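You operate a simulated robot arm through the tools that you are given. There is no shell and no other tool. Be economical: measure what you need, move in short steps, check, and stop when the job is done.

You are at the controls of a simulated robot arm. One attempt, no reset.

JOB
Swing the blue arm to 45 and pin it there.
Fine: run the wing screw out and pull the red pin first, parking it in the black bush; pin back in the silver bush, wing screw in until amber or green.

The check looks at the end state, three seconds after you hand in, the way a careful person would. Anything else that was tipped, shoved, dropped, spilled or broken makes it a failure.

ROBOT AND FRAMES
A 6-joint arm with a fingered hand on a trunk, on a base that drives. Base frame: it is fixed to the floor where the robot stands at the start and does not move with it; the origin is under the middle of the robot, x ahead of it, y to its left, z up; the surface under the hand at the start is at about z = 0.85. Lengths are in m, angles in degrees, forces in N, time in s.
With the tool pointing down near the work surface it reaches from about 0.26 to 0.68 m from the robot's upright axis, wherever it stands. Its first joint turns from -166.0 to 166.0 degrees. Places, roughly: black bush [0.3, 0.4, 0.9]; blue arm [0.5, 0.2, 0.9]; silver bush [0.6, 0.1, 0.9]; wing screw [0.5, 0.1, 0.9]. Payload 4 kg.
The TCP is the grasp point between the finger pads, 0.026 m short of the fingertips. In the tool frame z runs along the fingers and y along their closing line. The gripper opens to 0.148 m. The gripper's body begins 0.073 m behind the TCP. The gripper is a hand of 3 fingers: y runs from the thumb to the fingers, the wrist lies at [0, 0, -0.239] in the tool frame, and closing takes about 1.5 s.
Orientation is that of the tool frame in the base frame, as a unit quaternion [w, x, y, z]. With the fingers straight down and closing along the base's y, the tool's x points along the base's -x, its y along +y and its z along -z.

CONTROLS
- The arm moves only by the tool send_rows. Its argument "rows" is one flat list of numbers, 6 for each row, row after row: the shift along the tool's x, y, z in units of 40 mm (1.0 is 40 mm), then the turn, a rotation vector about the tool's x, y, z in units of 5 degrees (1.0 is 5 degrees). In form: [x, y, z, wx, wy, wz, x, y, z, wx, wy, wz, ...]. A call has 1 to 10 rows; each row shifts and turns the commanded pose from where the row before left it, along the tool's axes as they then stand. "claw" is the finger opening in m, from 0 to 0.148, set as the call begins (left out, the last holds). A call with a number of a shift or a turn outside -1 to 1 is refused whole. Each row takes 0.2 s and may step no farther than 0.05 m and 8.6 degrees from the row before; otherwise, or with a gripper value out of range, the whole call is refused. Where a pose cannot be reached the arm comes as near as it can. A force on the tool above 90 N (or 10 N above the force at the start of the call, whichever is more), or a blocked arm, ends the call early, and 0.2 s more pass. The fingers move at their own pace (about 0.153 m/s each) and stop on an object; they squeeze with about 28 N. The grip force told is the motor's: it shows also when the fingers shut on nothing. Time passes only in rows, and 0.2 s behind the last, so rows that do not move let the fingers close. The reply holds the time, the measured pose of the TCP, the force on the tool along the base axes, the opening and the grip force, in the units named above and with some noise, with the torque about the TCP (base axes, N m) and any sound that the robot's microphone picked up.
- Cameras (640 x 400 px; columns grow to the right, rows downward): "scene" is now at [0.0526, 0.2124, 1.4925]; the picture's right is [0.03, -1.00, 0.00], its down [-0.76, -0.03, -0.65] and it looks along [0.65, 0.02, -0.76] (base axes); focal length 286 px, centre (320, 200). "wrist" rides on the gripper at [0.068, -0.039, -0.09] in the tool frame; the picture's right is [0.50, 0.87, 0.00], its down [-0.66, 0.38, -0.65] and it looks along [-0.57, 0.33, 0.76] (tool axes); focal length 222 px, centre (320, 200). There is no depth. A picture from a camera that has moved, and an enlarged one, comes with that camera's place and axes in the base frame and with its lens. The place of the scene camera against the robot may be out by one fixed shift of up to 0.012 m in any direction.
- get_image(camera): a new picture of that camera. No time passes.
- move_column(by): slides the trunk up (or, below 0, down) by that many m; the arm and the scene camera ride with it, the base frame stays. It gives what a move gives, with no picture.
- steer(legs): drives the robot by 1 to 6 legs, each [ahead, left, turn to the left] in m, m and degrees, along the robot's own axes; the way and the turn of a leg run together, so that a leg with both is an arc; at most 1.5 m and 180 degrees a leg. The arm and the cameras ride along, it lands a little off, and it stops where it bumps. It gives what a move gives.
- curl_fingers(finger1, finger2, thumb_bend): sets how far each is bent, from 0 (flat) to 1 (curled in); at 0.3 the hand is open as for a grip, at 0.7 the pads meet at the TCP. One left out holds its place. A second passes; each finger stops where it meets its share of the squeeze, and holds until it gets a number again. A gripper value or a shape takes the hand back. It gives what a move gives, with no picture; readings hold the bend of each and the force on the fingers (four entries, about 0 where the hand has none), thumb and palm.
- set_grasp(shape): the hand has 3 fingers and takes this shape, open, in about a second: jaw (thumb against the fingers, like two jaws); tri (thumb and two fingers); tip (a fingertip pinch); poke (one finger out to press); point (the index stretched); flat (the hand flat); cup (the hand cupped); fist (a fist). The gripper value then closes the fingers along that shape, each until it touches; the sizes above hold for jaw. It gives what a move gives, with no picture.
- pan_tilt(pan, tilt): turns the head with the scene camera to pan (to the left, within 120 degrees either way) and tilt (down, from -29 to 69), counted from straight ahead of the robot. It gives what a move gives.
- zoom(camera, box): a new picture of the part [left, top, right, bottom] of that camera's present view, enlarged. No time passes.
- job_done(): hands the job in; it is judged then, once.

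Work in short steps. Places have to be worked out from the pictures, the camera data and where the tool is seen: move nearer, look again, correct. Check each grasp and each placing, and mend what went wrong. You have 120 turns and 78 pictures in all, those below and enlarged ones among them. Open the gripper and draw the arm clear of the work before you hand the job in, unless the task says otherwise; then end with one line.

The tools are called after ">>>" by a JSON object that holds its "method" and its "body". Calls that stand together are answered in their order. send_rows: Moves the arm, as the interface text tells. Its arguments: {"type":"object","properties":{"rows":{"type":"array","items":{"type":"number"}},"claw":{"type":"number"}},"required":["rows"]} The other tools are called the same way: move_column (by) slides the trunk up or down; set_grasp (shape) gives the hand a shape; curl_fingers (finger1, finger2, thumb_bend) moves the fingers one by one; steer (legs) drives the base; pan_tilt (pan, tilt) turns the head that bears the scene camera; get_image (camera) takes a picture; zoom (camera, box) takes an enlarged picture of a part of a camera's view; job_done () hands the job in.

At the start:

```text
time_s: 0.0
tcp_pos: [0.3309, 0.2854, 1.1904]
ee_rot: [0.0, 0.001, 1.0, -0.001]
force: [-0.6, -0.1, 0.2]
ft_torque: [-0.03, -0.01, 0.03]
gripper_width: 0.1479
grasp_force: 0.1
shape: jaw
bend: [0.3, 0.3, 0.3]
finger forces: [0.0, 0.0, 0.1, 0.0, 0.0, 0.0]
trunk travel left (down, up): [-0.25, 0.067]
robot x, y, heading: [-0.0032, 0.002, -0.0]
head pan, tilt: [1.9, 49.7]
```

scene: 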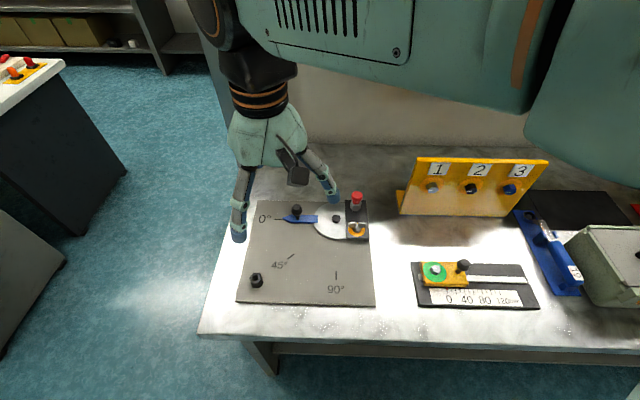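
wrist: 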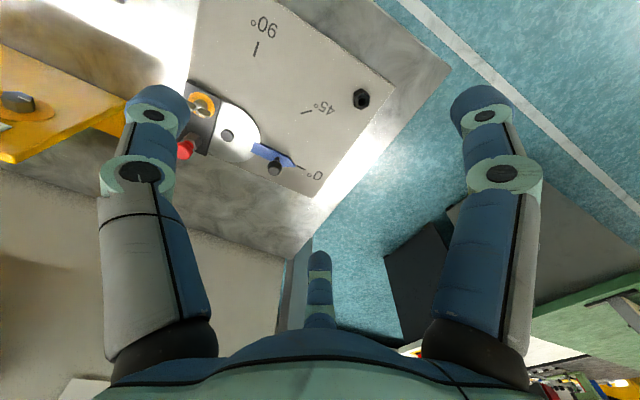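

I'll zoom on the mechanism to see its parts before moving.

>>> {"method": "zoom", "body": {"camera": "scene", "box": [230, 180, 390, 310]}}

>>> {"method": "zoom", "body": {"camera": "wrist", "box": [140, 0, 420, 210]}}

```text
3.08 times, centred on (310, 245) of scene
camera zoom: at [0.0526, 0.2124, 1.4925], right [0.03, -1.0, 0.0], down [-0.76, -0.03, -0.65], along [0.65, 0.02, -0.76], focal length 881 px, centre (351, 62)
```

zoom: 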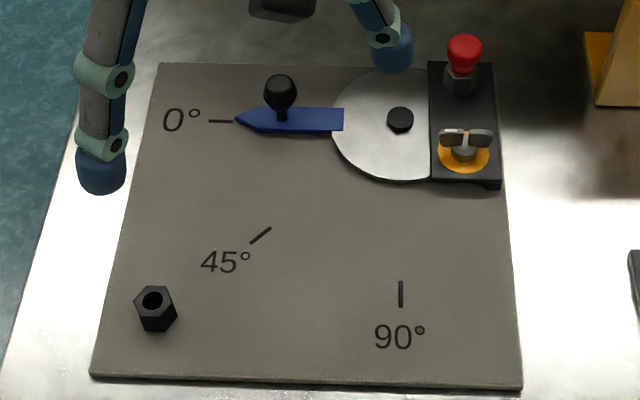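

```text
1.90 times, centred on (280, 105) of wrist
camera zoom: at [0.2645, 0.245, 1.2815], right [-0.5, 0.87, 0.0], down [0.66, 0.38, 0.65], along [0.57, 0.33, -0.76], focal length 423 px, centre (396, 381)
```

zoom: 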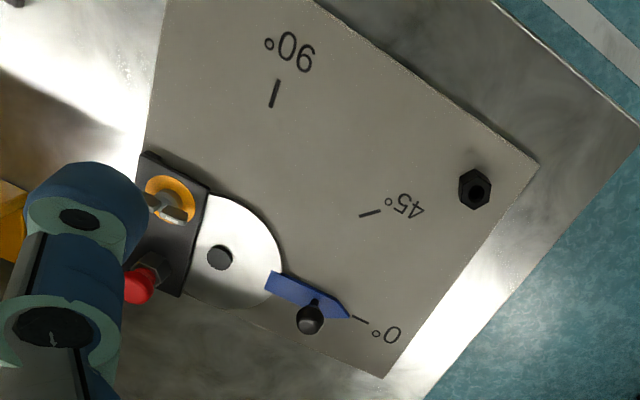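

The ring under the wing screw looks orange; I want a close look at it and at the hand's finger layout.

>>> {"method": "zoom", "body": {"camera": "scene", "box": [325, 180, 385, 245]}}

>>> {"method": "zoom", "body": {"camera": "scene", "box": [210, 90, 360, 250]}}

```text
6.15 times, centred on (355, 212) of scene
camera zoom: at [0.0526, 0.2124, 1.4925], right [0.03, -1.0, 0.0], down [-0.76, -0.03, -0.65], along [0.65, 0.02, -0.76], focal length 1762 px, centre (105, 123)
```

zoom: 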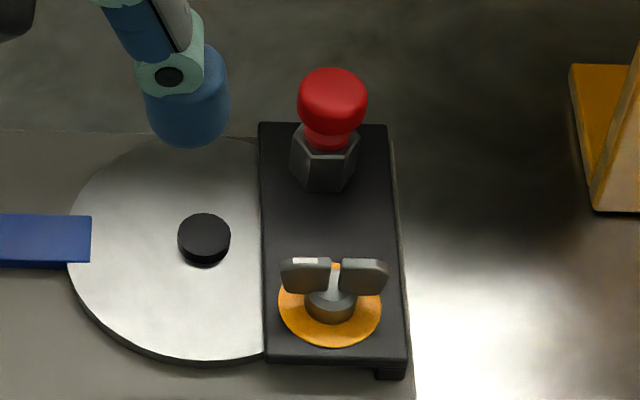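

```text
2.50 times, centred on (285, 170) of scene
camera zoom: at [0.0526, 0.2124, 1.4925], right [0.03, -1.0, 0.0], down [-0.76, -0.03, -0.65], along [0.65, 0.02, -0.76], focal length 716 px, centre (408, 275)
```

zoom: 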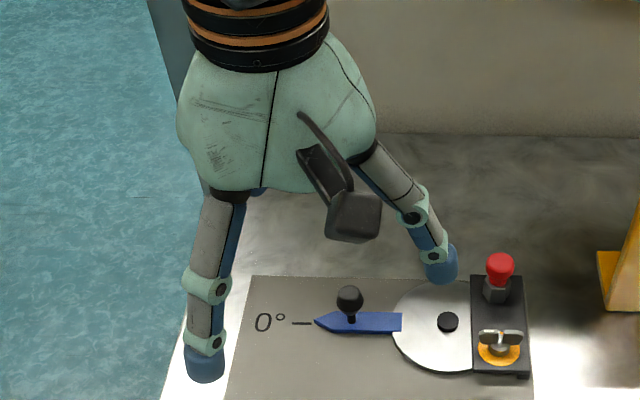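

The wing screw is at about (0.481, 0.128), its ring at z≈0.875. I move the hand above it, then turn it so the fingers close along x.

>>> {"method": "send_rows", "body": {"rows": [-0.374, -0.394, 0.45, 0, 0, 0, -0.374, -0.394, 0.45, 0, 0, 0, -0.374, -0.394, 0.45, 0, 0, 0, -0.374, -0.394, 0.45, 0, 0, 0, -0.374, -0.394, 0.45, 0, 0, 0, -0.374, -0.394, 0.45, 0, 0, 0, -0.374, -0.394, 0.45, 0, 0, 0, -0.374, -0.394, 0.45, 0, 0, 0, -0.374, -0.394, 0.45, 0, 0, 0, -0.374, -0.394, 0.45, 0, 0, 0], "claw": 0.08}}

>>> {"method": "send_rows", "body": {"rows": [0, 0, 0, 0, 0, 1, 0, 0, 0, 0, 0, 1, 0, 0, 0, 0, 0, 1, 0, 0, 0, 0, 0, 1, 0, 0, 0, 0, 0, 1, 0, 0, 0, 0, 0, 1, 0, 0, 0, 0, 0, 1, 0, 0, 0, 0, 0, 1, 0, 0, 0, 0, 0, 1, 0, 0, 0, 0, 0, 1]}}

>>> {"method": "send_rows", "body": {"rows": [0, 0, 0, 0, 0, 1, 0, 0, 0, 0, 0, 1, 0, 0, 0, 0, 0, 1, 0, 0, 0, 0, 0, 1, 0, 0, 0, 0, 0, 1, 0, 0, 0, 0, 0, 1, 0, 0, 0, 0, 0, 1, 0, 0, 0, 0, 0, 1]}}

>>> {"method": "get_image", "body": {"camera": "scene"}}

>>> {"method": "get_image", "body": {"camera": "wrist"}}

```text
time_s: 2.2
tcp_pos: [0.4826, 0.1271, 1.0108]
ee_rot: [0.0, 0.0, 1.0, 0.001]
force: [0.5, -0.4, -0.6]
ft_torque: [0.01, -0.02, 0.0]
gripper_width: 0.0802
grasp_force: 0.0
shape: jaw
bend: [0.34, 0.34, 0.7]
finger forces: [0.0, 0.1, 0.1, 0.0, 0.1, 0.0]
trunk travel left (down, up): [-0.25, 0.067]
robot x, y, heading: [0.0025, -0.0001, 0.3]
head pan, tilt: [1.9, 49.7]
```

```text
time_s: 4.4
tcp_pos: [0.4822, 0.1278, 1.0108]
ee_rot: [0.0, 0.424, 0.906, 0.0]
force: [-0.2, 0.5, 0.4]
ft_torque: [0.02, 0.02, -0.01]
gripper_width: 0.0806
grasp_force: 0.0
shape: jaw
bend: [0.34, 0.34, 0.7]
finger forces: [0.1, 0.1, 0.1, 0.0, 0.1, 0.1]
trunk travel left (down, up): [-0.25, 0.067]
robot x, y, heading: [0.0029, 0.0013, -0.0]
head pan, tilt: [1.9, 49.7]
```

```text
time_s: 6.2
tcp_pos: [0.4808, 0.1287, 1.0112]
ee_rot: [0.0, 0.708, 0.706, 0.001]
force: [0.2, 0.0, -0.2]
ft_torque: [-0.02, 0.02, 0.0]
gripper_width: 0.0807
grasp_force: 0.1
shape: jaw
bend: [0.34, 0.34, 0.7]
finger forces: [0.0, 0.0, 0.0, 0.0, 0.0, 0.0]
trunk travel left (down, up): [-0.25, 0.067]
robot x, y, heading: [-0.0006, 0.0031, 0.2]
head pan, tilt: [1.9, 49.7]
```

```text
71 pictures are left
camera scene: at [0.0526, 0.2124, 1.4925], right [0.03, -1.0, 0.0], down [-0.76, -0.03, -0.65], along [0.65, 0.02, -0.76], focal length 286 px, centre (320, 200)
```

scene: 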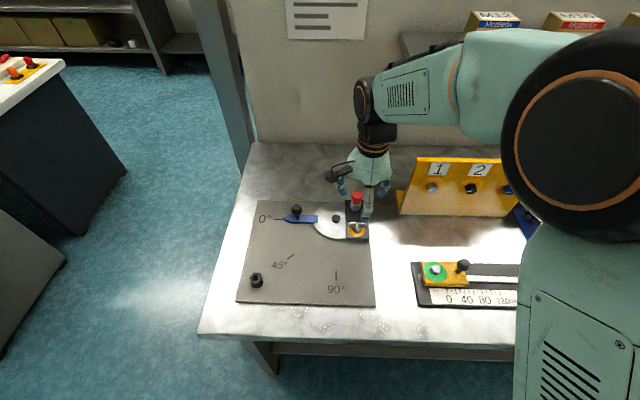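

```text
70 pictures are left
camera wrist: at [0.443, 0.1935, 1.1015], right [0.87, 0.5, 0.0], down [0.38, -0.66, 0.65], along [0.33, -0.57, -0.76], focal length 222 px, centre (320, 200)
```

wrist: 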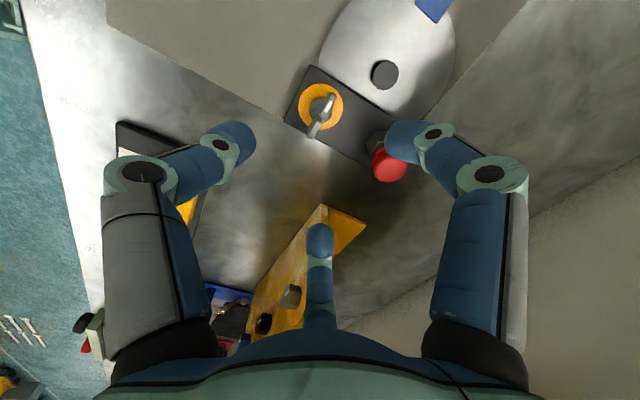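

I need to see where the fingertips are relative to the wing screw; zooming.

>>> {"method": "zoom", "body": {"camera": "scene", "box": [320, 150, 400, 250]}}

>>> {"method": "zoom", "body": {"camera": "wrist", "box": [180, 40, 480, 260]}}

```text
4.00 times, centred on (360, 200) of scene
camera zoom: at [0.0526, 0.2124, 1.4925], right [0.03, -1.0, 0.0], down [-0.76, -0.03, -0.65], along [0.65, 0.02, -0.76], focal length 1145 px, centre (160, 200)
```

zoom: 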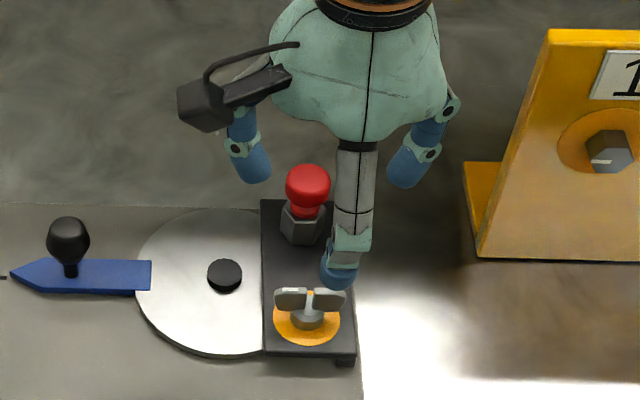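

```text
1.82 times, centred on (330, 150) of wrist
camera zoom: at [0.443, 0.1935, 1.1015], right [0.87, 0.5, 0.0], down [0.38, -0.66, 0.65], along [0.33, -0.57, -0.76], focal length 404 px, centre (302, 291)
```

zoom: 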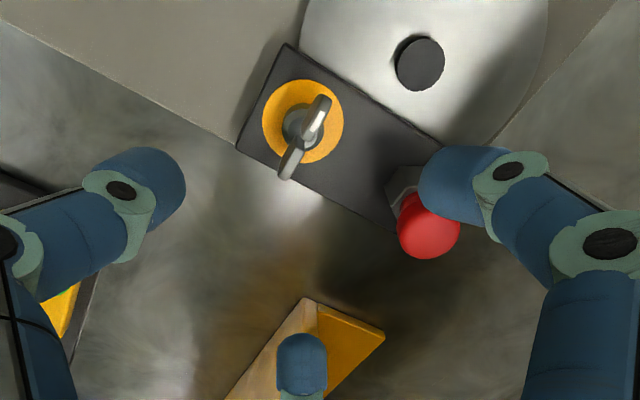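

Both cameras agree: screw at about (0.4805, 0.1295), wing top near z≈0.90. I'm centred; descend to TCP z≈0.908 with fingers open and look.

>>> {"method": "send_rows", "body": {"rows": [0.03, 0, 0.65, 0, 0, 0, 0, 0, 0.65, 0, 0, 0, 0, 0, 0.65, 0, 0, 0, 0, 0, 0.6, 0, 0, 0]}}

>>> {"method": "zoom", "body": {"camera": "wrist", "box": [180, 40, 480, 260]}}

>>> {"method": "zoom", "body": {"camera": "scene", "box": [320, 170, 400, 250]}}

```text
time_s: 7.2
tcp_pos: [0.4819, 0.1293, 0.9091]
ee_rot: [0.0, 0.708, 0.706, 0.001]
force: [1.0, -0.2, -0.3]
ft_torque: [0.0, 0.0, -0.01]
gripper_width: 0.0806
grasp_force: 0.1
shape: jaw
bend: [0.34, 0.34, 0.7]
finger forces: [0.0, 0.0, 0.1, 0.1, 0.1, 0.0]
trunk travel left (down, up): [-0.25, 0.067]
robot x, y, heading: [-0.0003, -0.0024, 0.2]
head pan, tilt: [1.9, 49.7]
```

```text
1.82 times, centred on (330, 150) of wrist
camera zoom: at [0.4432, 0.1948, 0.9995], right [0.87, 0.5, 0.0], down [0.38, -0.66, 0.65], along [0.33, -0.57, -0.76], focal length 404 px, centre (302, 291)
```

zoom: 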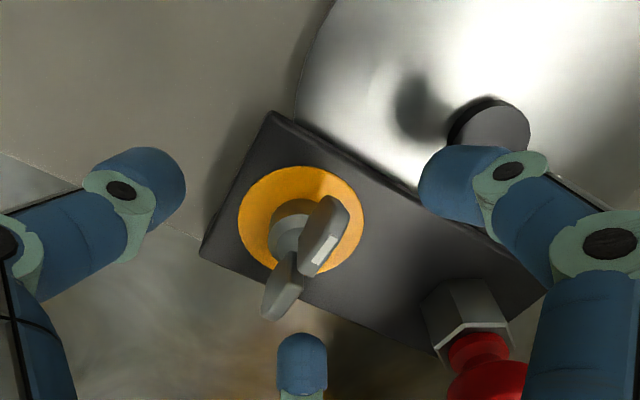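

```text
5.00 times, centred on (360, 210) of scene
camera zoom: at [0.0529, 0.2125, 1.4925], right [0.03, -1.0, 0.0], down [-0.76, -0.03, -0.65], along [0.65, 0.02, -0.76], focal length 1432 px, centre (120, 150)
```

zoom: 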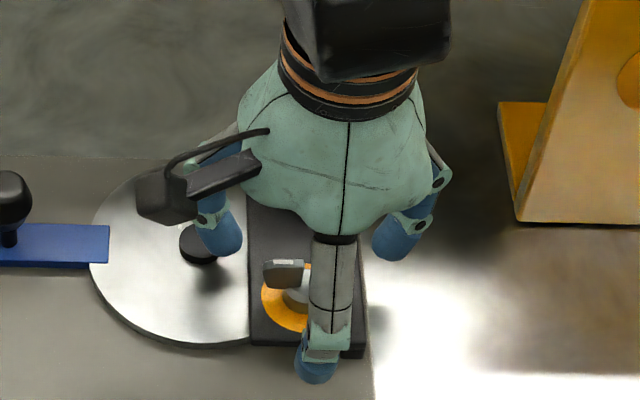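

Centred on the hub; I lower a few mm more and close gently to grip the wings.

>>> {"method": "send_rows", "body": {"rows": [0, -0.03, 0.1, 0, 0, 0, 0, 0, 0, 0, 0, 0, 0, 0, 0, 0, 0, 0, 0, 0, 0, 0, 0, 0, 0, 0, 0, 0, 0, 0, 0, 0, 0, 0, 0, 0], "claw": 0.0}}

>>> {"method": "zoom", "body": {"camera": "wrist", "box": [180, 40, 480, 260]}}

```text
time_s: 8.6
tcp_pos: [0.481, 0.1284, 0.9053]
ee_rot: [0.0, 0.708, 0.707, 0.001]
force: [-0.3, -0.8, -4.0]
ft_torque: [-0.03, 0.03, 0.05]
gripper_width: 0.0169
grasp_force: 27.7
shape: jaw
bend: [0.74, 0.74, 0.7]
finger forces: [23.9, 22.1, 0.0, 0.0, 26.5, 0.1]
trunk travel left (down, up): [-0.25, 0.067]
robot x, y, heading: [0.0035, -0.0005, -0.4]
head pan, tilt: [1.9, 49.7]
```

```text
1.82 times, centred on (330, 150) of wrist
camera zoom: at [0.4421, 0.1944, 0.9954], right [0.87, 0.5, 0.0], down [0.38, -0.66, 0.65], along [0.33, -0.57, -0.76], focal length 404 px, centre (302, 291)
```

zoom: 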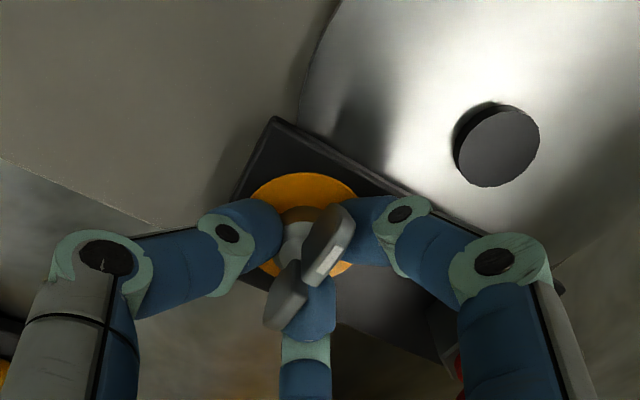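

Good three-point grip on the wings. Turning counter-clockwise (negative about tool z) 50°, watching the torque.

>>> {"method": "send_rows", "body": {"rows": [0, 0, 0, 0, 0, -1, 0, 0, 0, 0, 0, -1, 0, 0, 0, 0, 0, -1, 0, 0, 0, 0, 0, -1, 0, 0, 0, 0, 0, -1, 0, 0, 0, 0, 0, -1, 0, 0, 0, 0, 0, -1, 0, 0, 0, 0, 0, -1, 0, 0, 0, 0, 0, -1, 0, 0, 0, 0, 0, -1]}}

>>> {"method": "zoom", "body": {"camera": "wrist", "box": [180, 40, 480, 260]}}

```text
time_s: 10.8
tcp_pos: [0.4812, 0.1287, 0.9059]
ee_rot: [0.0, 0.342, 0.94, 0.0]
force: [4.3, 4.0, 4.6]
ft_torque: [0.03, -0.06, -0.04]
gripper_width: 0.0167
grasp_force: 27.7
shape: jaw
bend: [0.74, 0.74, 0.69]
finger forces: [24.3, 29.7, 0.0, 0.1, 24.4, 0.1]
trunk travel left (down, up): [-0.25, 0.067]
robot x, y, heading: [0.0007, -0.0013, -0.1]
head pan, tilt: [1.9, 49.7]
```

```text
1.82 times, centred on (330, 150) of wrist
camera zoom: at [0.4043, 0.1412, 0.9956], right [0.17, 0.98, 0.0], down [0.74, -0.13, 0.65], along [0.64, -0.11, -0.76], focal length 404 px, centre (302, 291)
```

zoom: 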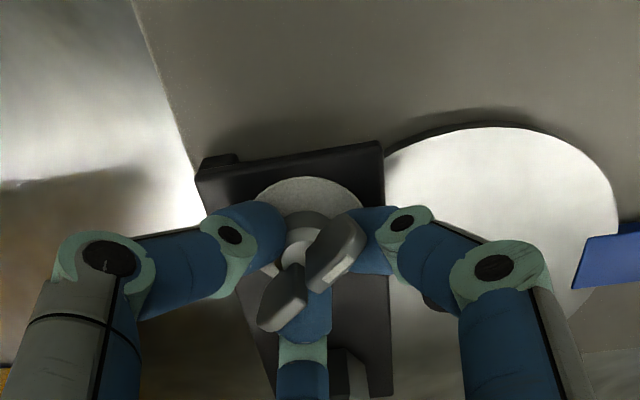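

The screw turned with the hand and the ring went from amber to grey (loosened). I run it out another 100°.

>>> {"method": "send_rows", "body": {"rows": [0, 0, 0, 0, 0, -1, 0, 0, 0, 0, 0, -1, 0, 0, 0, 0, 0, -1, 0, 0, 0, 0, 0, -1, 0, 0, 0, 0, 0, -1, 0, 0, 0, 0, 0, -1, 0, 0, 0, 0, 0, -1, 0, 0, 0, 0, 0, -1, 0, 0, 0, 0, 0, -1, 0, 0, 0, 0, 0, -1]}}

>>> {"method": "send_rows", "body": {"rows": [0, 0, 0, 0, 0, -1, 0, 0, 0, 0, 0, -1, 0, 0, 0, 0, 0, -1, 0, 0, 0, 0, 0, -1, 0, 0, 0, 0, 0, -1, 0, 0, 0, 0, 0, -1, 0, 0, 0, 0, 0, -1, 0, 0, 0, 0, 0, -1, 0, 0, 0, 0, 0, -1, 0, 0, 0, 0, 0, -1]}}

>>> {"method": "zoom", "body": {"camera": "wrist", "box": [180, 40, 480, 260]}}

```text
time_s: 13.0
tcp_pos: [0.4789, 0.1284, 0.9052]
ee_rot: [0.002, -0.087, 0.996, 0.0]
force: [-0.6, 6.5, 13.4]
ft_torque: [0.1, -0.09, -0.05]
gripper_width: 0.0169
grasp_force: 28.0
shape: jaw
bend: [0.74, 0.74, 0.71]
finger forces: [22.6, 33.0, 0.0, 0.0, 27.5, 0.1]
trunk travel left (down, up): [-0.25, 0.067]
robot x, y, heading: [-0.0017, 0.0013, -0.1]
head pan, tilt: [1.9, 49.7]
```

```text
time_s: 15.2
tcp_pos: [0.4791, 0.1278, 0.9059]
ee_rot: [0.001, -0.5, 0.866, 0.0]
force: [0.4, 0.9, 18.0]
ft_torque: [0.09, -0.17, -0.09]
gripper_width: 0.0166
grasp_force: 28.2
shape: jaw
bend: [0.75, 0.75, 0.71]
finger forces: [20.9, 33.8, 0.0, 0.1, 35.6, 0.0]
trunk travel left (down, up): [-0.25, 0.067]
robot x, y, heading: [-0.0029, 0.0016, -0.1]
head pan, tilt: [1.9, 49.7]
```

```text
1.82 times, centred on (330, 150) of wrist
camera zoom: at [0.48, 0.0487, 0.9963], right [-1.0, 0.0, 0.0], down [0.0, 0.76, 0.65], along [0.0, 0.65, -0.76], focal length 404 px, centre (302, 291)
```

zoom: 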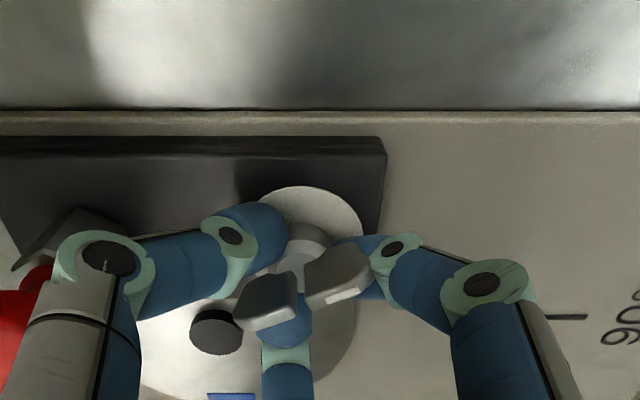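

Upward force is growing as the screw rises, so I follow it up slightly while turning another 100°.

>>> {"method": "send_rows", "body": {"rows": [0, 0, -0.02, 0, 0, -1, 0, 0, -0.005, 0, 0, -1, 0, 0, -0.005, 0, 0, -1, 0, 0, -0.005, 0, 0, -1, 0, 0, -0.005, 0, 0, -1, 0, 0, -0.005, 0, 0, -1, 0, 0, -0.005, 0, 0, -1, 0, 0, -0.005, 0, 0, -1, 0, 0, -0.005, 0, 0, -1, 0, 0, -0.005, 0, 0, -1]}}

>>> {"method": "send_rows", "body": {"rows": [0, 0, -0.005, 0, 0, -1, 0, 0, -0.005, 0, 0, -1, 0, 0, -0.005, 0, 0, -1, 0, 0, -0.005, 0, 0, -1, 0, 0, -0.005, 0, 0, -1, 0, 0, -0.005, 0, 0, -1, 0, 0, -0.005, 0, 0, -1, 0, 0, -0.005, 0, 0, -1, 0, 0, -0.005, 0, 0, -1, 0, 0, -0.005, 0, 0, -1]}}

>>> {"method": "zoom", "body": {"camera": "wrist", "box": [180, 40, 480, 260]}}

```text
time_s: 17.4
tcp_pos: [0.456, 0.1739, 0.901]
ee_rot: [0.009, 0.813, -0.582, 0.015]
force: [-1.1, 0.2, -0.6]
ft_torque: [-0.07, -0.08, 0.01]
gripper_width: 0.0127
grasp_force: 28.1
shape: jaw
bend: [0.77, 0.76, 0.72]
finger forces: [0.1, 0.0, 0.1, 0.0, 0.0, 0.0]
out of reach, approached as far as the arm can: row 9, 10
trunk travel left (down, up): [-0.25, 0.067]
robot x, y, heading: [-0.0005, 0.0026, 0.3]
head pan, tilt: [1.9, 49.7]
```

```text
time_s: 18.6
tcp_pos: [0.361, 0.2738, 0.8788]
ee_rot: [-0.007, 0.911, -0.412, 0.03]
force: [-0.5, -11.1, 51.1]
ft_torque: [0.01, 0.09, 0.0]
gripper_width: 0.0177
grasp_force: 28.2
shape: jaw
bend: [0.78, 0.8, 0.76]
finger forces: [0.0, 0.0, 0.0, 0.1, 98.0, 0.1]
out of reach, approached as far as the arm can: row 1, 2, 3, 4, 5
trunk travel left (down, up): [-0.25, 0.067]
robot x, y, heading: [0.0014, 0.0025, -0.2]
head pan, tilt: [1.9, 49.7]
stopped in row 5: the force on the tool passed its limit at 110 N (the readings are from after the stop); the commanded pose is now the measured one
```

```text
1.82 times, centred on (330, 150) of wrist
camera zoom: at [0.4299, 0.248, 0.9733], right [-0.32, -0.95, -0.01], down [-0.76, 0.25, 0.61], along [-0.57, 0.2, -0.8], focal length 404 px, centre (302, 291)
```

zoom: 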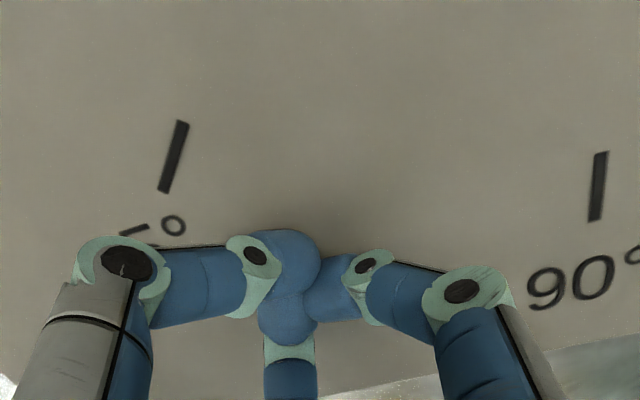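

The wrist ran out of travel at about −100° and the hand slid off and touched the plate. I lift straight up and check the scene.

>>> {"method": "send_rows", "body": {"rows": [0, 0, -0.5, 0, 0, 0, 0, 0, -1, 0, 0, 0, 0, 0, -1, 0, 0, 0, 0, 0, -1, 0, 0, 0]}}

>>> {"method": "zoom", "body": {"camera": "scene", "box": [230, 160, 400, 310]}}

```text
time_s: 19.6
tcp_pos: [0.3412, 0.2857, 1.0118]
ee_rot: [-0.002, 0.91, -0.414, 0.032]
force: [0.1, -0.2, -0.5]
ft_torque: [0.0, 0.0, -0.03]
gripper_width: 0.0136
grasp_force: 28.3
shape: jaw
bend: [0.77, 0.77, 0.73]
finger forces: [0.0, 0.0, 0.0, 0.1, 0.1, 0.1]
out of reach, approached as far as the arm can: row 2, 3, 4
trunk travel left (down, up): [-0.25, 0.067]
robot x, y, heading: [0.0013, 0.0001, 0.1]
head pan, tilt: [1.9, 49.7]
```

```text
2.67 times, centred on (315, 235) of scene
camera zoom: at [0.0526, 0.2116, 1.4925], right [0.03, -1.0, 0.0], down [-0.76, -0.02, -0.65], along [0.65, 0.02, -0.76], focal length 764 px, centre (333, 107)
```

zoom: 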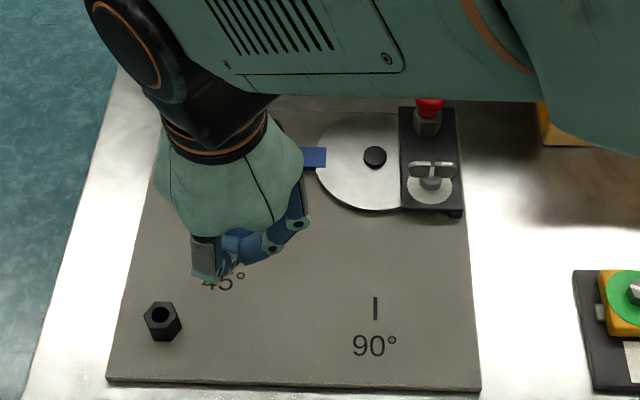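

Nothing was moved except the screw (ring grey, ~180° out). I unwind the wrist toward neutral, fingers open.

>>> {"method": "send_rows", "body": {"rows": [0, 0, 0, 0, 0, 1, 0, 0, 0, 0, 0, 1, 0, 0, 0, 0, 0, 1, 0, 0, 0, 0, 0, 1, 0, 0, 0, 0, 0, 1, 0, 0, 0, 0, 0, 1, 0, 0, 0, 0, 0, 1, 0, 0, 0, 0, 0, 1, 0, 0, 0, 0, 0, 1, 0, 0, 0, 0, 0, 1], "claw": 0.08}}

>>> {"method": "send_rows", "body": {"rows": [0, 0, 0, 0, 0, 1, 0, 0, 0, 0, 0, 1, 0, 0, 0, 0, 0, 1, 0, 0, 0, 0, 0, 1, 0, 0, 0, 0, 0, 1, 0, 0, 0, 0, 0, 1, 0, 0, 0, 0, 0, 1, 0, 0, 0, 0, 0, 1, 0, 0, 0, 0, 0, 1, 0, 0, 0, 0, 0, 1]}}

>>> {"method": "send_rows", "body": {"rows": [0, 0, 0, 0, 0, 1, 0, 0, 0, 0, 0, 1, 0, 0, 0, 0, 0, 1, 0, 0, 0, 0, 0, 1, 0, 0, 0, 0, 0, 1, 0, 0, 0, 0, 0, 1]}}

```text
time_s: 21.8
tcp_pos: [0.3411, 0.2864, 1.01]
ee_rot: [0.015, -0.651, 0.758, -0.023]
force: [-0.2, -0.7, 0.5]
ft_torque: [-0.01, -0.04, -0.01]
gripper_width: 0.0797
grasp_force: 0.0
shape: jaw
bend: [0.35, 0.35, 0.7]
finger forces: [0.1, 0.0, 0.0, 0.0, 0.0, 0.0]
trunk travel left (down, up): [-0.25, 0.067]
robot x, y, heading: [0.0006, 0.0026, -0.0]
head pan, tilt: [1.9, 49.7]
```

```text
time_s: 24.0
tcp_pos: [0.3405, 0.287, 1.0115]
ee_rot: [0.023, -0.27, 0.963, -0.015]
force: [-0.6, 0.6, 0.5]
ft_torque: [0.01, 0.02, 0.01]
gripper_width: 0.0795
grasp_force: 0.0
shape: jaw
bend: [0.35, 0.35, 0.7]
finger forces: [0.0, 0.0, 0.0, 0.1, 0.1, 0.2]
trunk travel left (down, up): [-0.25, 0.067]
robot x, y, heading: [-0.0055, -0.0003, -0.1]
head pan, tilt: [1.9, 49.7]
```

```text
time_s: 25.4
tcp_pos: [0.3418, 0.2871, 1.0099]
ee_rot: [0.026, -0.01, 1.0, -0.009]
force: [1.4, 0.0, 0.4]
ft_torque: [0.01, 0.02, -0.02]
gripper_width: 0.0797
grasp_force: 0.0
shape: jaw
bend: [0.35, 0.35, 0.7]
finger forces: [0.0, 0.0, 0.1, 0.1, 0.1, 0.0]
trunk travel left (down, up): [-0.25, 0.067]
robot x, y, heading: [0.001, -0.0001, -0.0]
head pan, tilt: [1.9, 49.7]
```

Straighten the tool, then move above the red pin, whose knob I triangulate at (0.5585, 0.129, 0.920).

>>> {"method": "send_rows", "body": {"rows": [0, 0, 0, -0.206, 0.596, 0.23, -0.75, -0.547, 0, 0, 0, 0, -0.75, -0.547, 0, 0, 0, 0, -0.75, -0.547, 0, 0, 0, 0, -0.75, -0.547, 0, 0, 0, 0, -0.75, -0.547, 0, 0, 0, 0, -0.75, -0.547, 0, 0, 0, 0, -0.75, -0.547, 0, 0, 0, 0]}}

>>> {"method": "zoom", "body": {"camera": "wrist", "box": [180, 40, 480, 260]}}

```text
time_s: 27.2
tcp_pos: [0.5526, 0.1339, 1.0099]
ee_rot: [0.0, -0.002, 1.0, 0.001]
force: [-0.3, 0.3, 0.4]
ft_torque: [0.0, 0.02, 0.02]
gripper_width: 0.0795
grasp_force: 0.1
shape: jaw
bend: [0.34, 0.35, 0.7]
finger forces: [0.1, 0.1, 0.0, 0.1, 0.0, 0.0]
trunk travel left (down, up): [-0.25, 0.067]
robot x, y, heading: [0.0005, -0.0038, -0.2]
head pan, tilt: [1.9, 49.7]
```

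```text
1.82 times, centred on (330, 150) of wrist
camera zoom: at [0.486, 0.0926, 1.1006], right [-0.5, 0.86, 0.0], down [0.65, 0.38, 0.65], along [0.57, 0.33, -0.76], focal length 404 px, centre (302, 291)
```

zoom: 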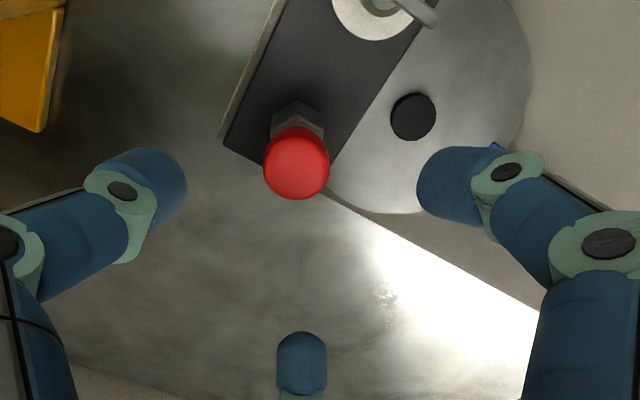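

Knob confirmed at (0.557, 0.130). Descend to TCP z 0.930 around it.

>>> {"method": "send_rows", "body": {"rows": [-0.11, -0.1, 0.5, 0, 0, 0, 0, 0, 0.5, 0, 0, 0, 0, 0, 0.5, 0, 0, 0, 0, 0, 0.5, 0, 0, 0]}}

>>> {"method": "zoom", "body": {"camera": "wrist", "box": [180, 40, 480, 260]}}

```text
time_s: 28.2
tcp_pos: [0.5568, 0.1302, 0.9302]
ee_rot: [0.001, -0.002, 1.0, 0.001]
force: [-0.2, -0.1, 0.0]
ft_torque: [0.02, 0.02, -0.02]
gripper_width: 0.0798
grasp_force: 0.1
shape: jaw
bend: [0.34, 0.35, 0.7]
finger forces: [0.0, 0.0, 0.0, 0.1, 0.1, 0.0]
trunk travel left (down, up): [-0.25, 0.067]
robot x, y, heading: [0.0031, 0.0008, -0.0]
head pan, tilt: [1.9, 49.7]
```

```text
1.82 times, centred on (330, 150) of wrist
camera zoom: at [0.49, 0.0898, 1.0208], right [-0.5, 0.86, 0.0], down [0.65, 0.38, 0.66], along [0.57, 0.33, -0.76], focal length 404 px, centre (302, 291)
```

zoom: 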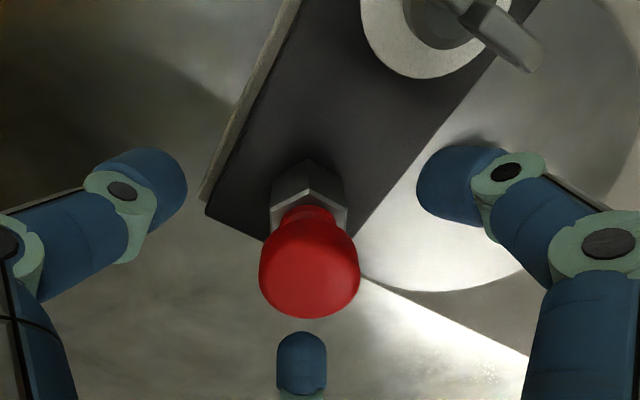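

Centred within 2 mm. Close on the knob.

>>> {"method": "send_rows", "body": {"rows": [0.04, -0.02, 0.05, 0, 0, 0, 0, 0, 0, 0, 0, 0, 0, 0, 0, 0, 0, 0, 0, 0, 0, 0, 0, 0, 0, 0, 0, 0, 0, 0], "claw": 0.0}}

>>> {"method": "zoom", "body": {"camera": "wrist", "box": [180, 40, 480, 260]}}

```text
time_s: 29.4
tcp_pos: [0.5557, 0.1302, 0.9267]
ee_rot: [0.001, -0.002, 1.0, 0.001]
force: [2.2, 4.8, 1.1]
ft_torque: [0.11, -0.05, 0.02]
gripper_width: 0.016
grasp_force: 27.8
shape: jaw
bend: [0.74, 0.73, 0.72]
finger forces: [26.7, 24.1, 0.0, 0.0, 20.7, 0.0]
trunk travel left (down, up): [-0.25, 0.067]
robot x, y, heading: [-0.0016, 0.0024, 0.1]
head pan, tilt: [1.9, 49.7]
```

```text
1.82 times, centred on (330, 150) of wrist
camera zoom: at [0.4884, 0.0898, 1.0187], right [-0.5, 0.86, 0.0], down [0.65, 0.38, 0.66], along [0.57, 0.33, -0.76], focal length 404 px, centre (302, 291)
```

zoom: 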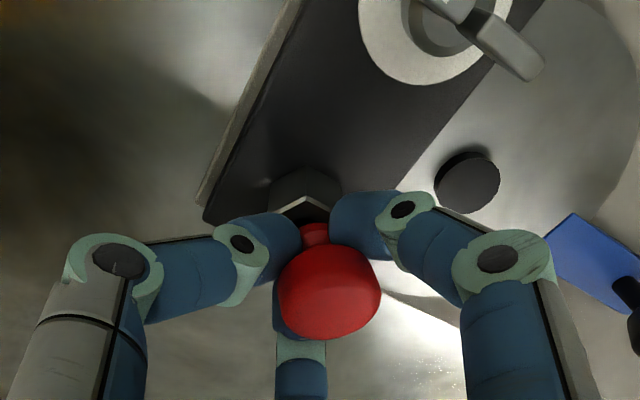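

Firmly gripped under the knob. Pull straight up, 60 mm in steps.

>>> {"method": "send_rows", "body": {"rows": [0, 0, -0.25, 0, 0, 0, 0, 0, -0.25, 0, 0, 0, 0, 0, -0.25, 0, 0, 0, 0, 0, -0.25, 0, 0, 0, 0, 0, -0.25, 0, 0, 0, 0, 0, -0.25, 0, 0, 0]}}

>>> {"method": "zoom", "body": {"camera": "wrist", "box": [180, 40, 480, 260]}}

>>> {"method": "zoom", "body": {"camera": "scene", "box": [310, 150, 400, 250]}}

```text
time_s: 30.8
tcp_pos: [0.5555, 0.1291, 0.9881]
ee_rot: [0.001, -0.001, 1.0, 0.001]
force: [-0.4, 0.2, -0.6]
ft_torque: [0.01, 0.01, 0.02]
gripper_width: 0.0155
grasp_force: 27.9
shape: jaw
bend: [0.74, 0.73, 0.72]
finger forces: [25.3, 23.5, 0.0, 0.0, 24.3, 0.1]
trunk travel left (down, up): [-0.25, 0.067]
robot x, y, heading: [-0.0008, -0.0015, -0.1]
head pan, tilt: [1.9, 49.7]
```

```text
1.82 times, centred on (330, 150) of wrist
camera zoom: at [0.488, 0.0889, 1.0785], right [-0.5, 0.86, 0.0], down [0.65, 0.38, 0.65], along [0.57, 0.33, -0.76], focal length 404 px, centre (302, 291)
```

zoom: 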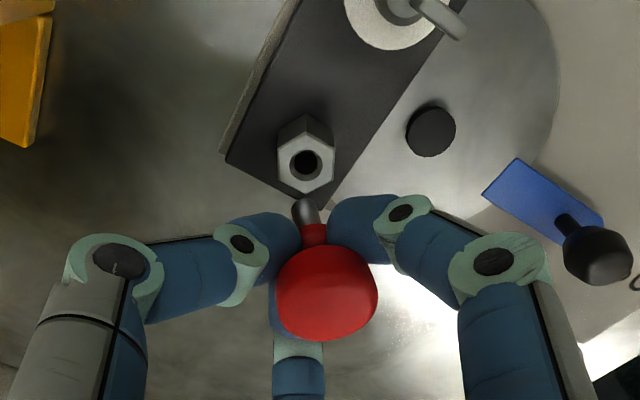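

```text
4.00 times, centred on (355, 200) of scene
camera zoom: at [0.0532, 0.2122, 1.4925], right [0.03, -1.0, 0.0], down [-0.76, -0.02, -0.65], along [0.65, 0.02, -0.76], focal length 1145 px, centre (180, 200)
```

zoom: 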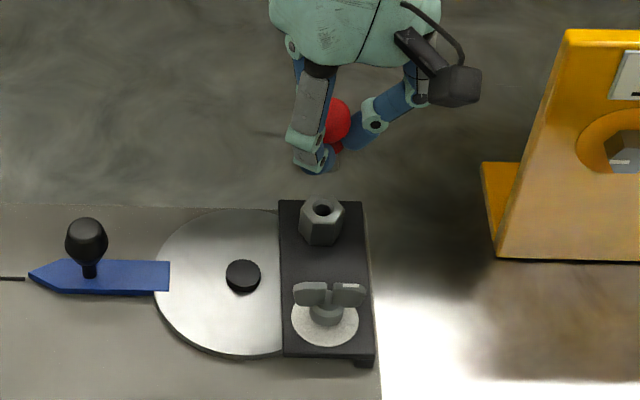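

Pin is out and hangs straight. Carry it over toward the black bush, around (0.335, 0.366), and look again there.

>>> {"method": "send_rows", "body": {"rows": [0, 0, -0.6, 0, 0, 0, 0.6, 0.645, 0, 0, 0, 0, 0.6, 0.645, 0, 0, 0, 0, 0.6, 0.645, 0, 0, 0, 0, 0.6, 0.645, 0, 0, 0, 0, 0.6, 0.645, 0, 0, 0, 0, 0.6, 0.645, 0, 0, 0, 0, 0.6, 0.645, 0, 0, 0, 0, 0.6, 0.645, 0, 0, 0, 0, 0.6, 0.645, 0, 0, 0, 0]}}

>>> {"method": "get_image", "body": {"camera": "wrist"}}

>>> {"method": "zoom", "body": {"camera": "scene", "box": [200, 190, 320, 310]}}

```text
time_s: 33.0
tcp_pos: [0.3373, 0.3605, 1.0129]
ee_rot: [0.0, -0.002, 1.0, 0.001]
force: [0.0, 0.2, -1.4]
ft_torque: [-0.01, -0.06, 0.02]
gripper_width: 0.0152
grasp_force: 27.8
shape: jaw
bend: [0.74, 0.73, 0.72]
finger forces: [25.5, 23.7, 0.1, 0.0, 24.0, 0.0]
trunk travel left (down, up): [-0.25, 0.067]
robot x, y, heading: [-0.0029, -0.0017, -0.1]
head pan, tilt: [1.9, 49.7]
```

```text
55 pictures are left
camera wrist: at [0.2703, 0.3198, 1.1022], right [-0.5, 0.86, 0.0], down [0.65, 0.38, 0.65], along [0.57, 0.33, -0.76], focal length 222 px, centre (320, 200)
```

wrist: 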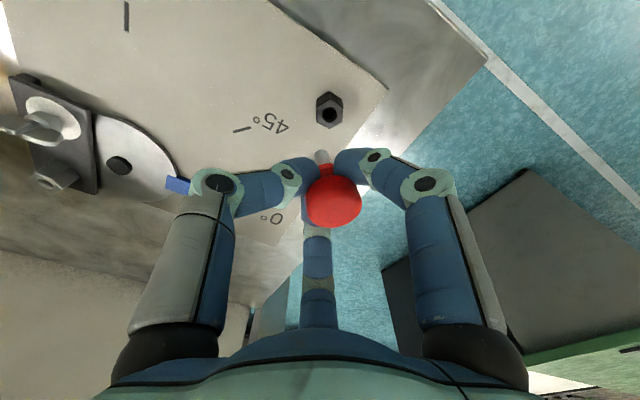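

```text
3.33 times, centred on (260, 250) of scene
camera zoom: at [0.0529, 0.2128, 1.4924], right [0.03, -1.0, 0.0], down [-0.76, -0.02, -0.65], along [0.65, 0.02, -0.76], focal length 954 px, centre (520, 33)
```

zoom: 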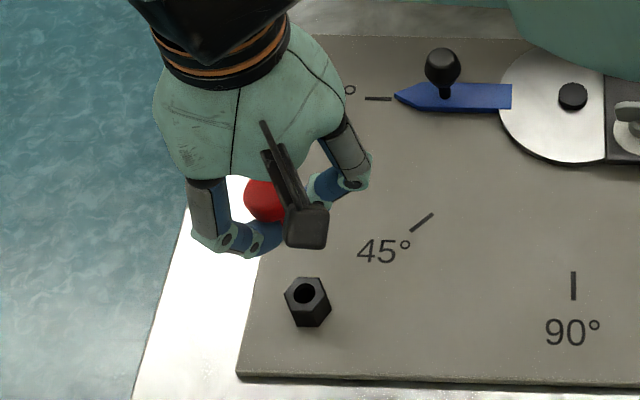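

Black bush hole at about (0.3325, 0.3665), top z≈0.895. Align and come down so the pin tip is just above it, then look.

>>> {"method": "send_rows", "body": {"rows": [0.085, 0.15, 0.3, 0, 0, 0, 0, 0, 0.4, 0, 0, 0, 0, 0, 0.4, 0, 0, 0, 0, 0, 0.2, 0, 0, 0, 0, 0, 0, 0, 0, 0]}}

>>> {"method": "zoom", "body": {"camera": "wrist", "box": [240, 80, 420, 240]}}

>>> {"method": "zoom", "body": {"camera": "scene", "box": [210, 210, 310, 300]}}

```text
time_s: 34.2
tcp_pos: [0.3343, 0.367, 0.9612]
ee_rot: [0.001, -0.002, 1.0, 0.001]
force: [1.0, 0.1, -0.3]
ft_torque: [0.01, -0.01, 0.0]
gripper_width: 0.0151
grasp_force: 27.8
shape: jaw
bend: [0.74, 0.73, 0.72]
finger forces: [25.4, 23.5, 0.1, 0.0, 24.0, 0.0]
trunk travel left (down, up): [-0.25, 0.067]
robot x, y, heading: [-0.0005, -0.0029, -0.2]
head pan, tilt: [1.9, 49.7]
```

```text
2.50 times, centred on (330, 160) of wrist
camera zoom: at [0.2678, 0.3263, 1.0506], right [-0.5, 0.86, 0.0], down [0.65, 0.38, 0.66], along [0.57, 0.33, -0.76], focal length 555 px, centre (295, 300)
```

zoom: 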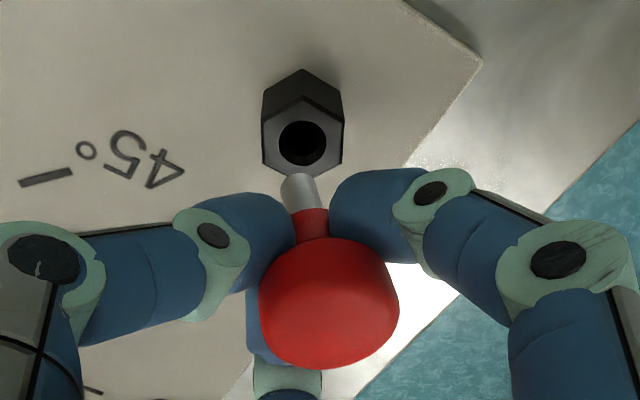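

```text
4.44 times, centred on (260, 255) of scene
camera zoom: at [0.0533, 0.2122, 1.4925], right [0.03, -1.0, 0.0], down [-0.76, -0.02, -0.65], along [0.65, 0.02, -0.76], focal length 1273 px, centre (587, -44)
```

zoom: 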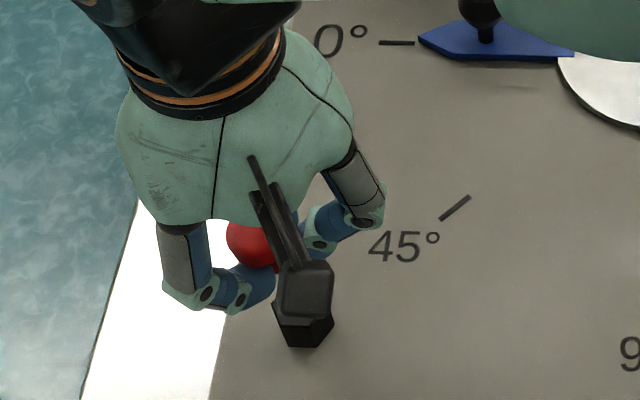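

Hole sits about 2 mm toward −x of my axis; correct and lower slowly feeling for entry.

>>> {"method": "send_rows", "body": {"rows": [0.058, -0.03, 0, 0, 0, 0, 0, 0, 0.1, 0, 0, 0, 0, 0, 0.1, 0, 0, 0, 0, 0, 0.1, 0, 0, 0, 0, 0, 0.1, 0, 0, 0, 0, 0, 0.1, 0, 0, 0]}}

>>> {"method": "zoom", "body": {"camera": "wrist", "box": [240, 80, 420, 240]}}

```text
time_s: 35.6
tcp_pos: [0.3329, 0.3674, 0.9398]
ee_rot: [0.001, -0.001, 1.0, 0.0]
force: [0.3, 1.4, -0.8]
ft_torque: [-0.04, 0.01, -0.02]
gripper_width: 0.0152
grasp_force: 28.2
shape: jaw
bend: [0.74, 0.73, 0.72]
finger forces: [25.5, 23.4, 0.0, 0.1, 23.8, 0.0]
trunk travel left (down, up): [-0.25, 0.067]
robot x, y, heading: [0.0029, -0.0012, -0.2]
head pan, tilt: [1.9, 49.7]
```

```text
2.50 times, centred on (330, 160) of wrist
camera zoom: at [0.2656, 0.325, 1.0306], right [-0.5, 0.86, 0.0], down [0.65, 0.38, 0.66], along [0.57, 0.33, -0.76], focal length 555 px, centre (295, 300)
```

zoom: 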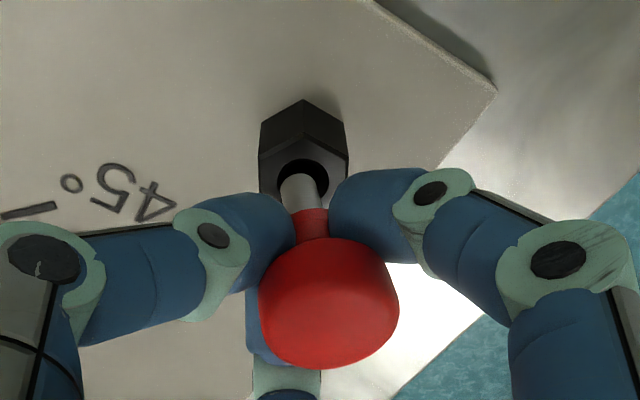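

Tip looks concentric with the hole. Continue down.

>>> {"method": "send_rows", "body": {"rows": [0, 0, 0.1, 0, 0, 0, 0, 0, 0.1, 0, 0, 0, 0, 0, 0.1, 0, 0, 0, 0, 0, 0.1, 0, 0, 0]}}

>>> {"method": "zoom", "body": {"camera": "wrist", "box": [240, 80, 420, 240]}}

```text
time_s: 36.6
tcp_pos: [0.3338, 0.3657, 0.9248]
ee_rot: [0.0, -0.002, 1.0, 0.0]
force: [0.9, 2.4, 0.4]
ft_torque: [0.11, -0.04, -0.03]
gripper_width: 0.015
grasp_force: 27.9
shape: jaw
bend: [0.74, 0.73, 0.72]
finger forces: [25.3, 24.0, 0.1, 0.1, 22.3, 0.0]
trunk travel left (down, up): [-0.25, 0.067]
robot x, y, heading: [-0.0032, -0.002, -0.3]
head pan, tilt: [1.9, 49.7]
```

```text
2.50 times, centred on (330, 160) of wrist
camera zoom: at [0.2656, 0.3256, 1.0143], right [-0.5, 0.86, 0.0], down [0.65, 0.38, 0.66], along [0.57, 0.33, -0.76], focal length 555 px, centre (295, 300)
```

zoom: 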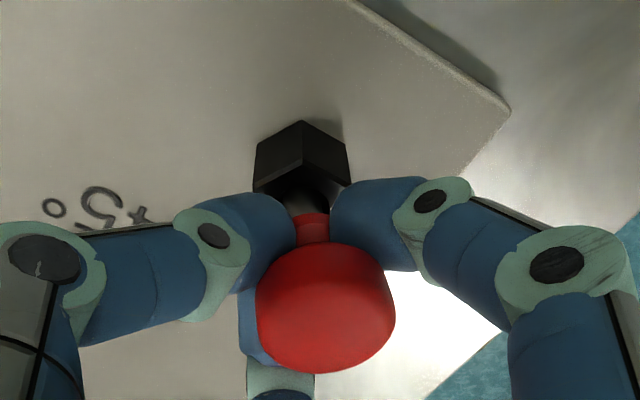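

It's in the bore with only small side force. Lower until it seats.

>>> {"method": "send_rows", "body": {"rows": [0, 0, 0.1, 0, 0, 0, 0, 0, 0.08, 0, 0, 0, 0, 0, 0.08, 0, 0, 0, 0, 0, 0.08, 0, 0, 0]}}

>>> {"method": "zoom", "body": {"camera": "wrist", "box": [240, 80, 420, 240]}}

```text
time_s: 37.6
tcp_pos: [0.3321, 0.3661, 0.9111]
ee_rot: [0.001, -0.002, 1.0, 0.001]
force: [-2.8, -0.8, 9.7]
ft_torque: [0.08, 0.19, 0.01]
gripper_width: 0.0152
grasp_force: 27.7
shape: jaw
bend: [0.75, 0.74, 0.73]
finger forces: [36.6, 21.3, 0.1, 0.0, 23.6, 0.0]
trunk travel left (down, up): [-0.25, 0.067]
robot x, y, heading: [-0.0016, 0.0018, -0.2]
head pan, tilt: [1.9, 49.7]
```

```text
2.50 times, centred on (330, 160) of wrist
camera zoom: at [0.2645, 0.3245, 1.0018], right [-0.5, 0.86, 0.0], down [0.65, 0.38, 0.66], along [0.57, 0.33, -0.75], focal length 555 px, centre (295, 300)
```

zoom: 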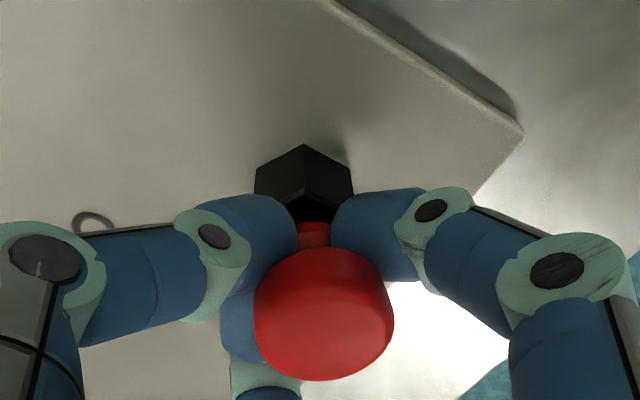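

Seated (10 N upward at z 0.911). Release and rise.

>>> {"method": "send_rows", "body": {"rows": [0, 0, 0, 0, 0, 0, 0, 0, 0, 0, 0, 0, 0, 0, 0, 0, 0, 0, 0, 0, -0.6, 0, 0, 0, 0, 0, -0.8, 0, 0, 0, 0, 0, -0.8, 0, 0, 0], "claw": 0.08}}

>>> {"method": "zoom", "body": {"camera": "wrist", "box": [180, 40, 480, 260]}}

```text
time_s: 39.0
tcp_pos: [0.3322, 0.365, 0.9991]
ee_rot: [0.001, -0.001, 1.0, 0.0]
force: [0.1, 0.6, -0.4]
ft_torque: [0.0, 0.0, 0.03]
gripper_width: 0.0794
grasp_force: 0.0
shape: jaw
bend: [0.35, 0.35, 0.7]
finger forces: [0.0, 0.0, 0.0, 0.0, 0.0, 0.1]
trunk travel left (down, up): [-0.25, 0.067]
robot x, y, heading: [0.0022, 0.0012, 0.1]
head pan, tilt: [1.9, 49.7]
```

```text
1.82 times, centred on (330, 150) of wrist
camera zoom: at [0.2646, 0.3243, 1.0893], right [-0.5, 0.86, 0.0], down [0.65, 0.38, 0.65], along [0.57, 0.33, -0.76], focal length 404 px, centre (302, 291)
```

zoom: 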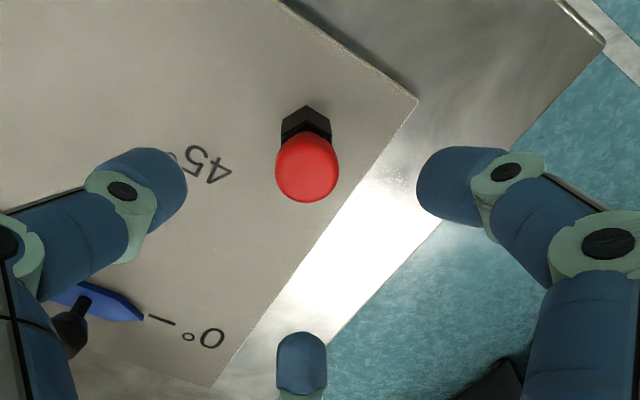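

Pin is parked upright in the black bush. Next the blue arm's handle knob, triangulated at (0.5205, 0.288, 0.902) with the pivot at (0.519, 0.183); move above it.

>>> {"method": "send_rows", "body": {"rows": [-0.785, -0.32, 0, 0, 0, 0, -0.785, -0.32, 0, 0, 0, 0, -0.785, -0.32, 0, 0, 0, 0, -0.785, -0.32, 0, 0, 0, 0, -0.785, -0.32, 0, 0, 0, 0, -0.785, -0.32, 0, 0, 0, 0, 0, 0, 0.5, 0, 0, 0]}}

>>> {"method": "zoom", "body": {"camera": "wrist", "box": [180, 40, 480, 260]}}

```text
time_s: 40.6
tcp_pos: [0.52, 0.2896, 0.9784]
ee_rot: [0.001, -0.002, 1.0, 0.001]
force: [0.1, 0.1, 0.7]
ft_torque: [-0.02, 0.01, -0.01]
gripper_width: 0.0797
grasp_force: 0.0
shape: jaw
bend: [0.35, 0.35, 0.7]
finger forces: [0.0, 0.0, 0.0, 0.1, 0.0, 0.1]
trunk travel left (down, up): [-0.25, 0.067]
robot x, y, heading: [0.0007, -0.0017, -0.4]
head pan, tilt: [1.9, 49.7]
```

```text
1.82 times, centred on (330, 150) of wrist
camera zoom: at [0.4539, 0.2493, 1.0687], right [-0.5, 0.86, 0.0], down [0.65, 0.38, 0.66], along [0.57, 0.33, -0.76], focal length 404 px, centre (302, 291)
```

zoom: 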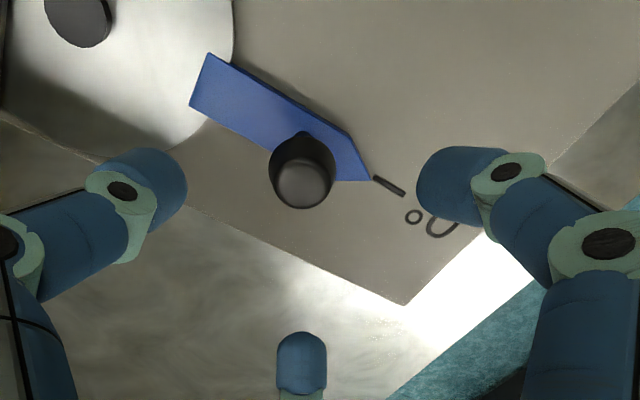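

Knob at (0.520, 0.288), centred. Descend to z 0.908 and close on it.

>>> {"method": "send_rows", "body": {"rows": [0, -0.04, 0.6, 0, 0, 0, 0, 0, 0.6, 0, 0, 0, 0, 0, 0.55, 0, 0, 0]}}

>>> {"method": "send_rows", "body": {"rows": [0, 0, 0, 0, 0, 0, 0, 0, 0, 0, 0, 0, 0, 0, 0, 0, 0, 0, 0, 0, 0, 0, 0, 0, 0, 0, 0, 0, 0, 0], "claw": 0.0}}

>>> {"method": "zoom", "body": {"camera": "wrist", "box": [180, 40, 480, 260]}}

```text
time_s: 41.4
tcp_pos: [0.5204, 0.2891, 0.9084]
ee_rot: [0.0, -0.002, 1.0, 0.001]
force: [-0.5, -0.1, -0.2]
ft_torque: [0.0, 0.01, -0.02]
gripper_width: 0.0795
grasp_force: 0.0
shape: jaw
bend: [0.35, 0.35, 0.7]
finger forces: [0.0, 0.1, 0.1, 0.1, 0.0, 0.1]
trunk travel left (down, up): [-0.25, 0.067]
robot x, y, heading: [0.0018, -0.0042, -0.1]
head pan, tilt: [1.9, 49.7]
```

```text
time_s: 42.6
tcp_pos: [0.5207, 0.2891, 0.9051]
ee_rot: [-0.002, -0.001, 1.0, -0.001]
force: [-2.2, -5.3, -27.7]
ft_torque: [-0.01, -0.03, 0.0]
gripper_width: 0.0102
grasp_force: 28.0
shape: jaw
bend: [0.73, 0.72, 0.72]
finger forces: [23.2, 22.0, 0.0, 0.0, 26.7, 0.1]
trunk travel left (down, up): [-0.25, 0.067]
robot x, y, heading: [0.0002, -0.0045, -0.2]
head pan, tilt: [1.9, 49.7]
```

```text
1.82 times, centred on (330, 150) of wrist
camera zoom: at [0.4545, 0.2478, 0.9965], right [-0.5, 0.86, 0.0], down [0.66, 0.38, 0.65], along [0.56, 0.33, -0.76], focal length 404 px, centre (302, 291)
```

zoom: 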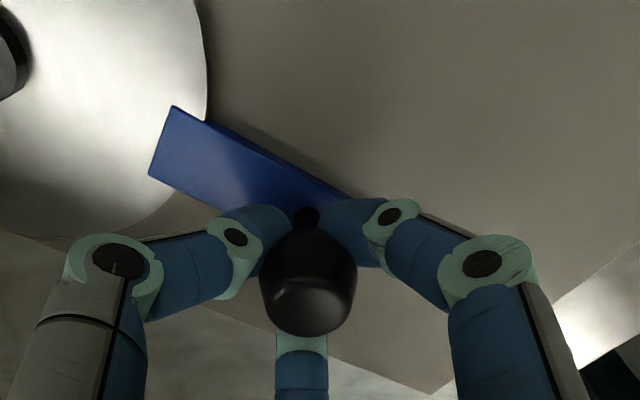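

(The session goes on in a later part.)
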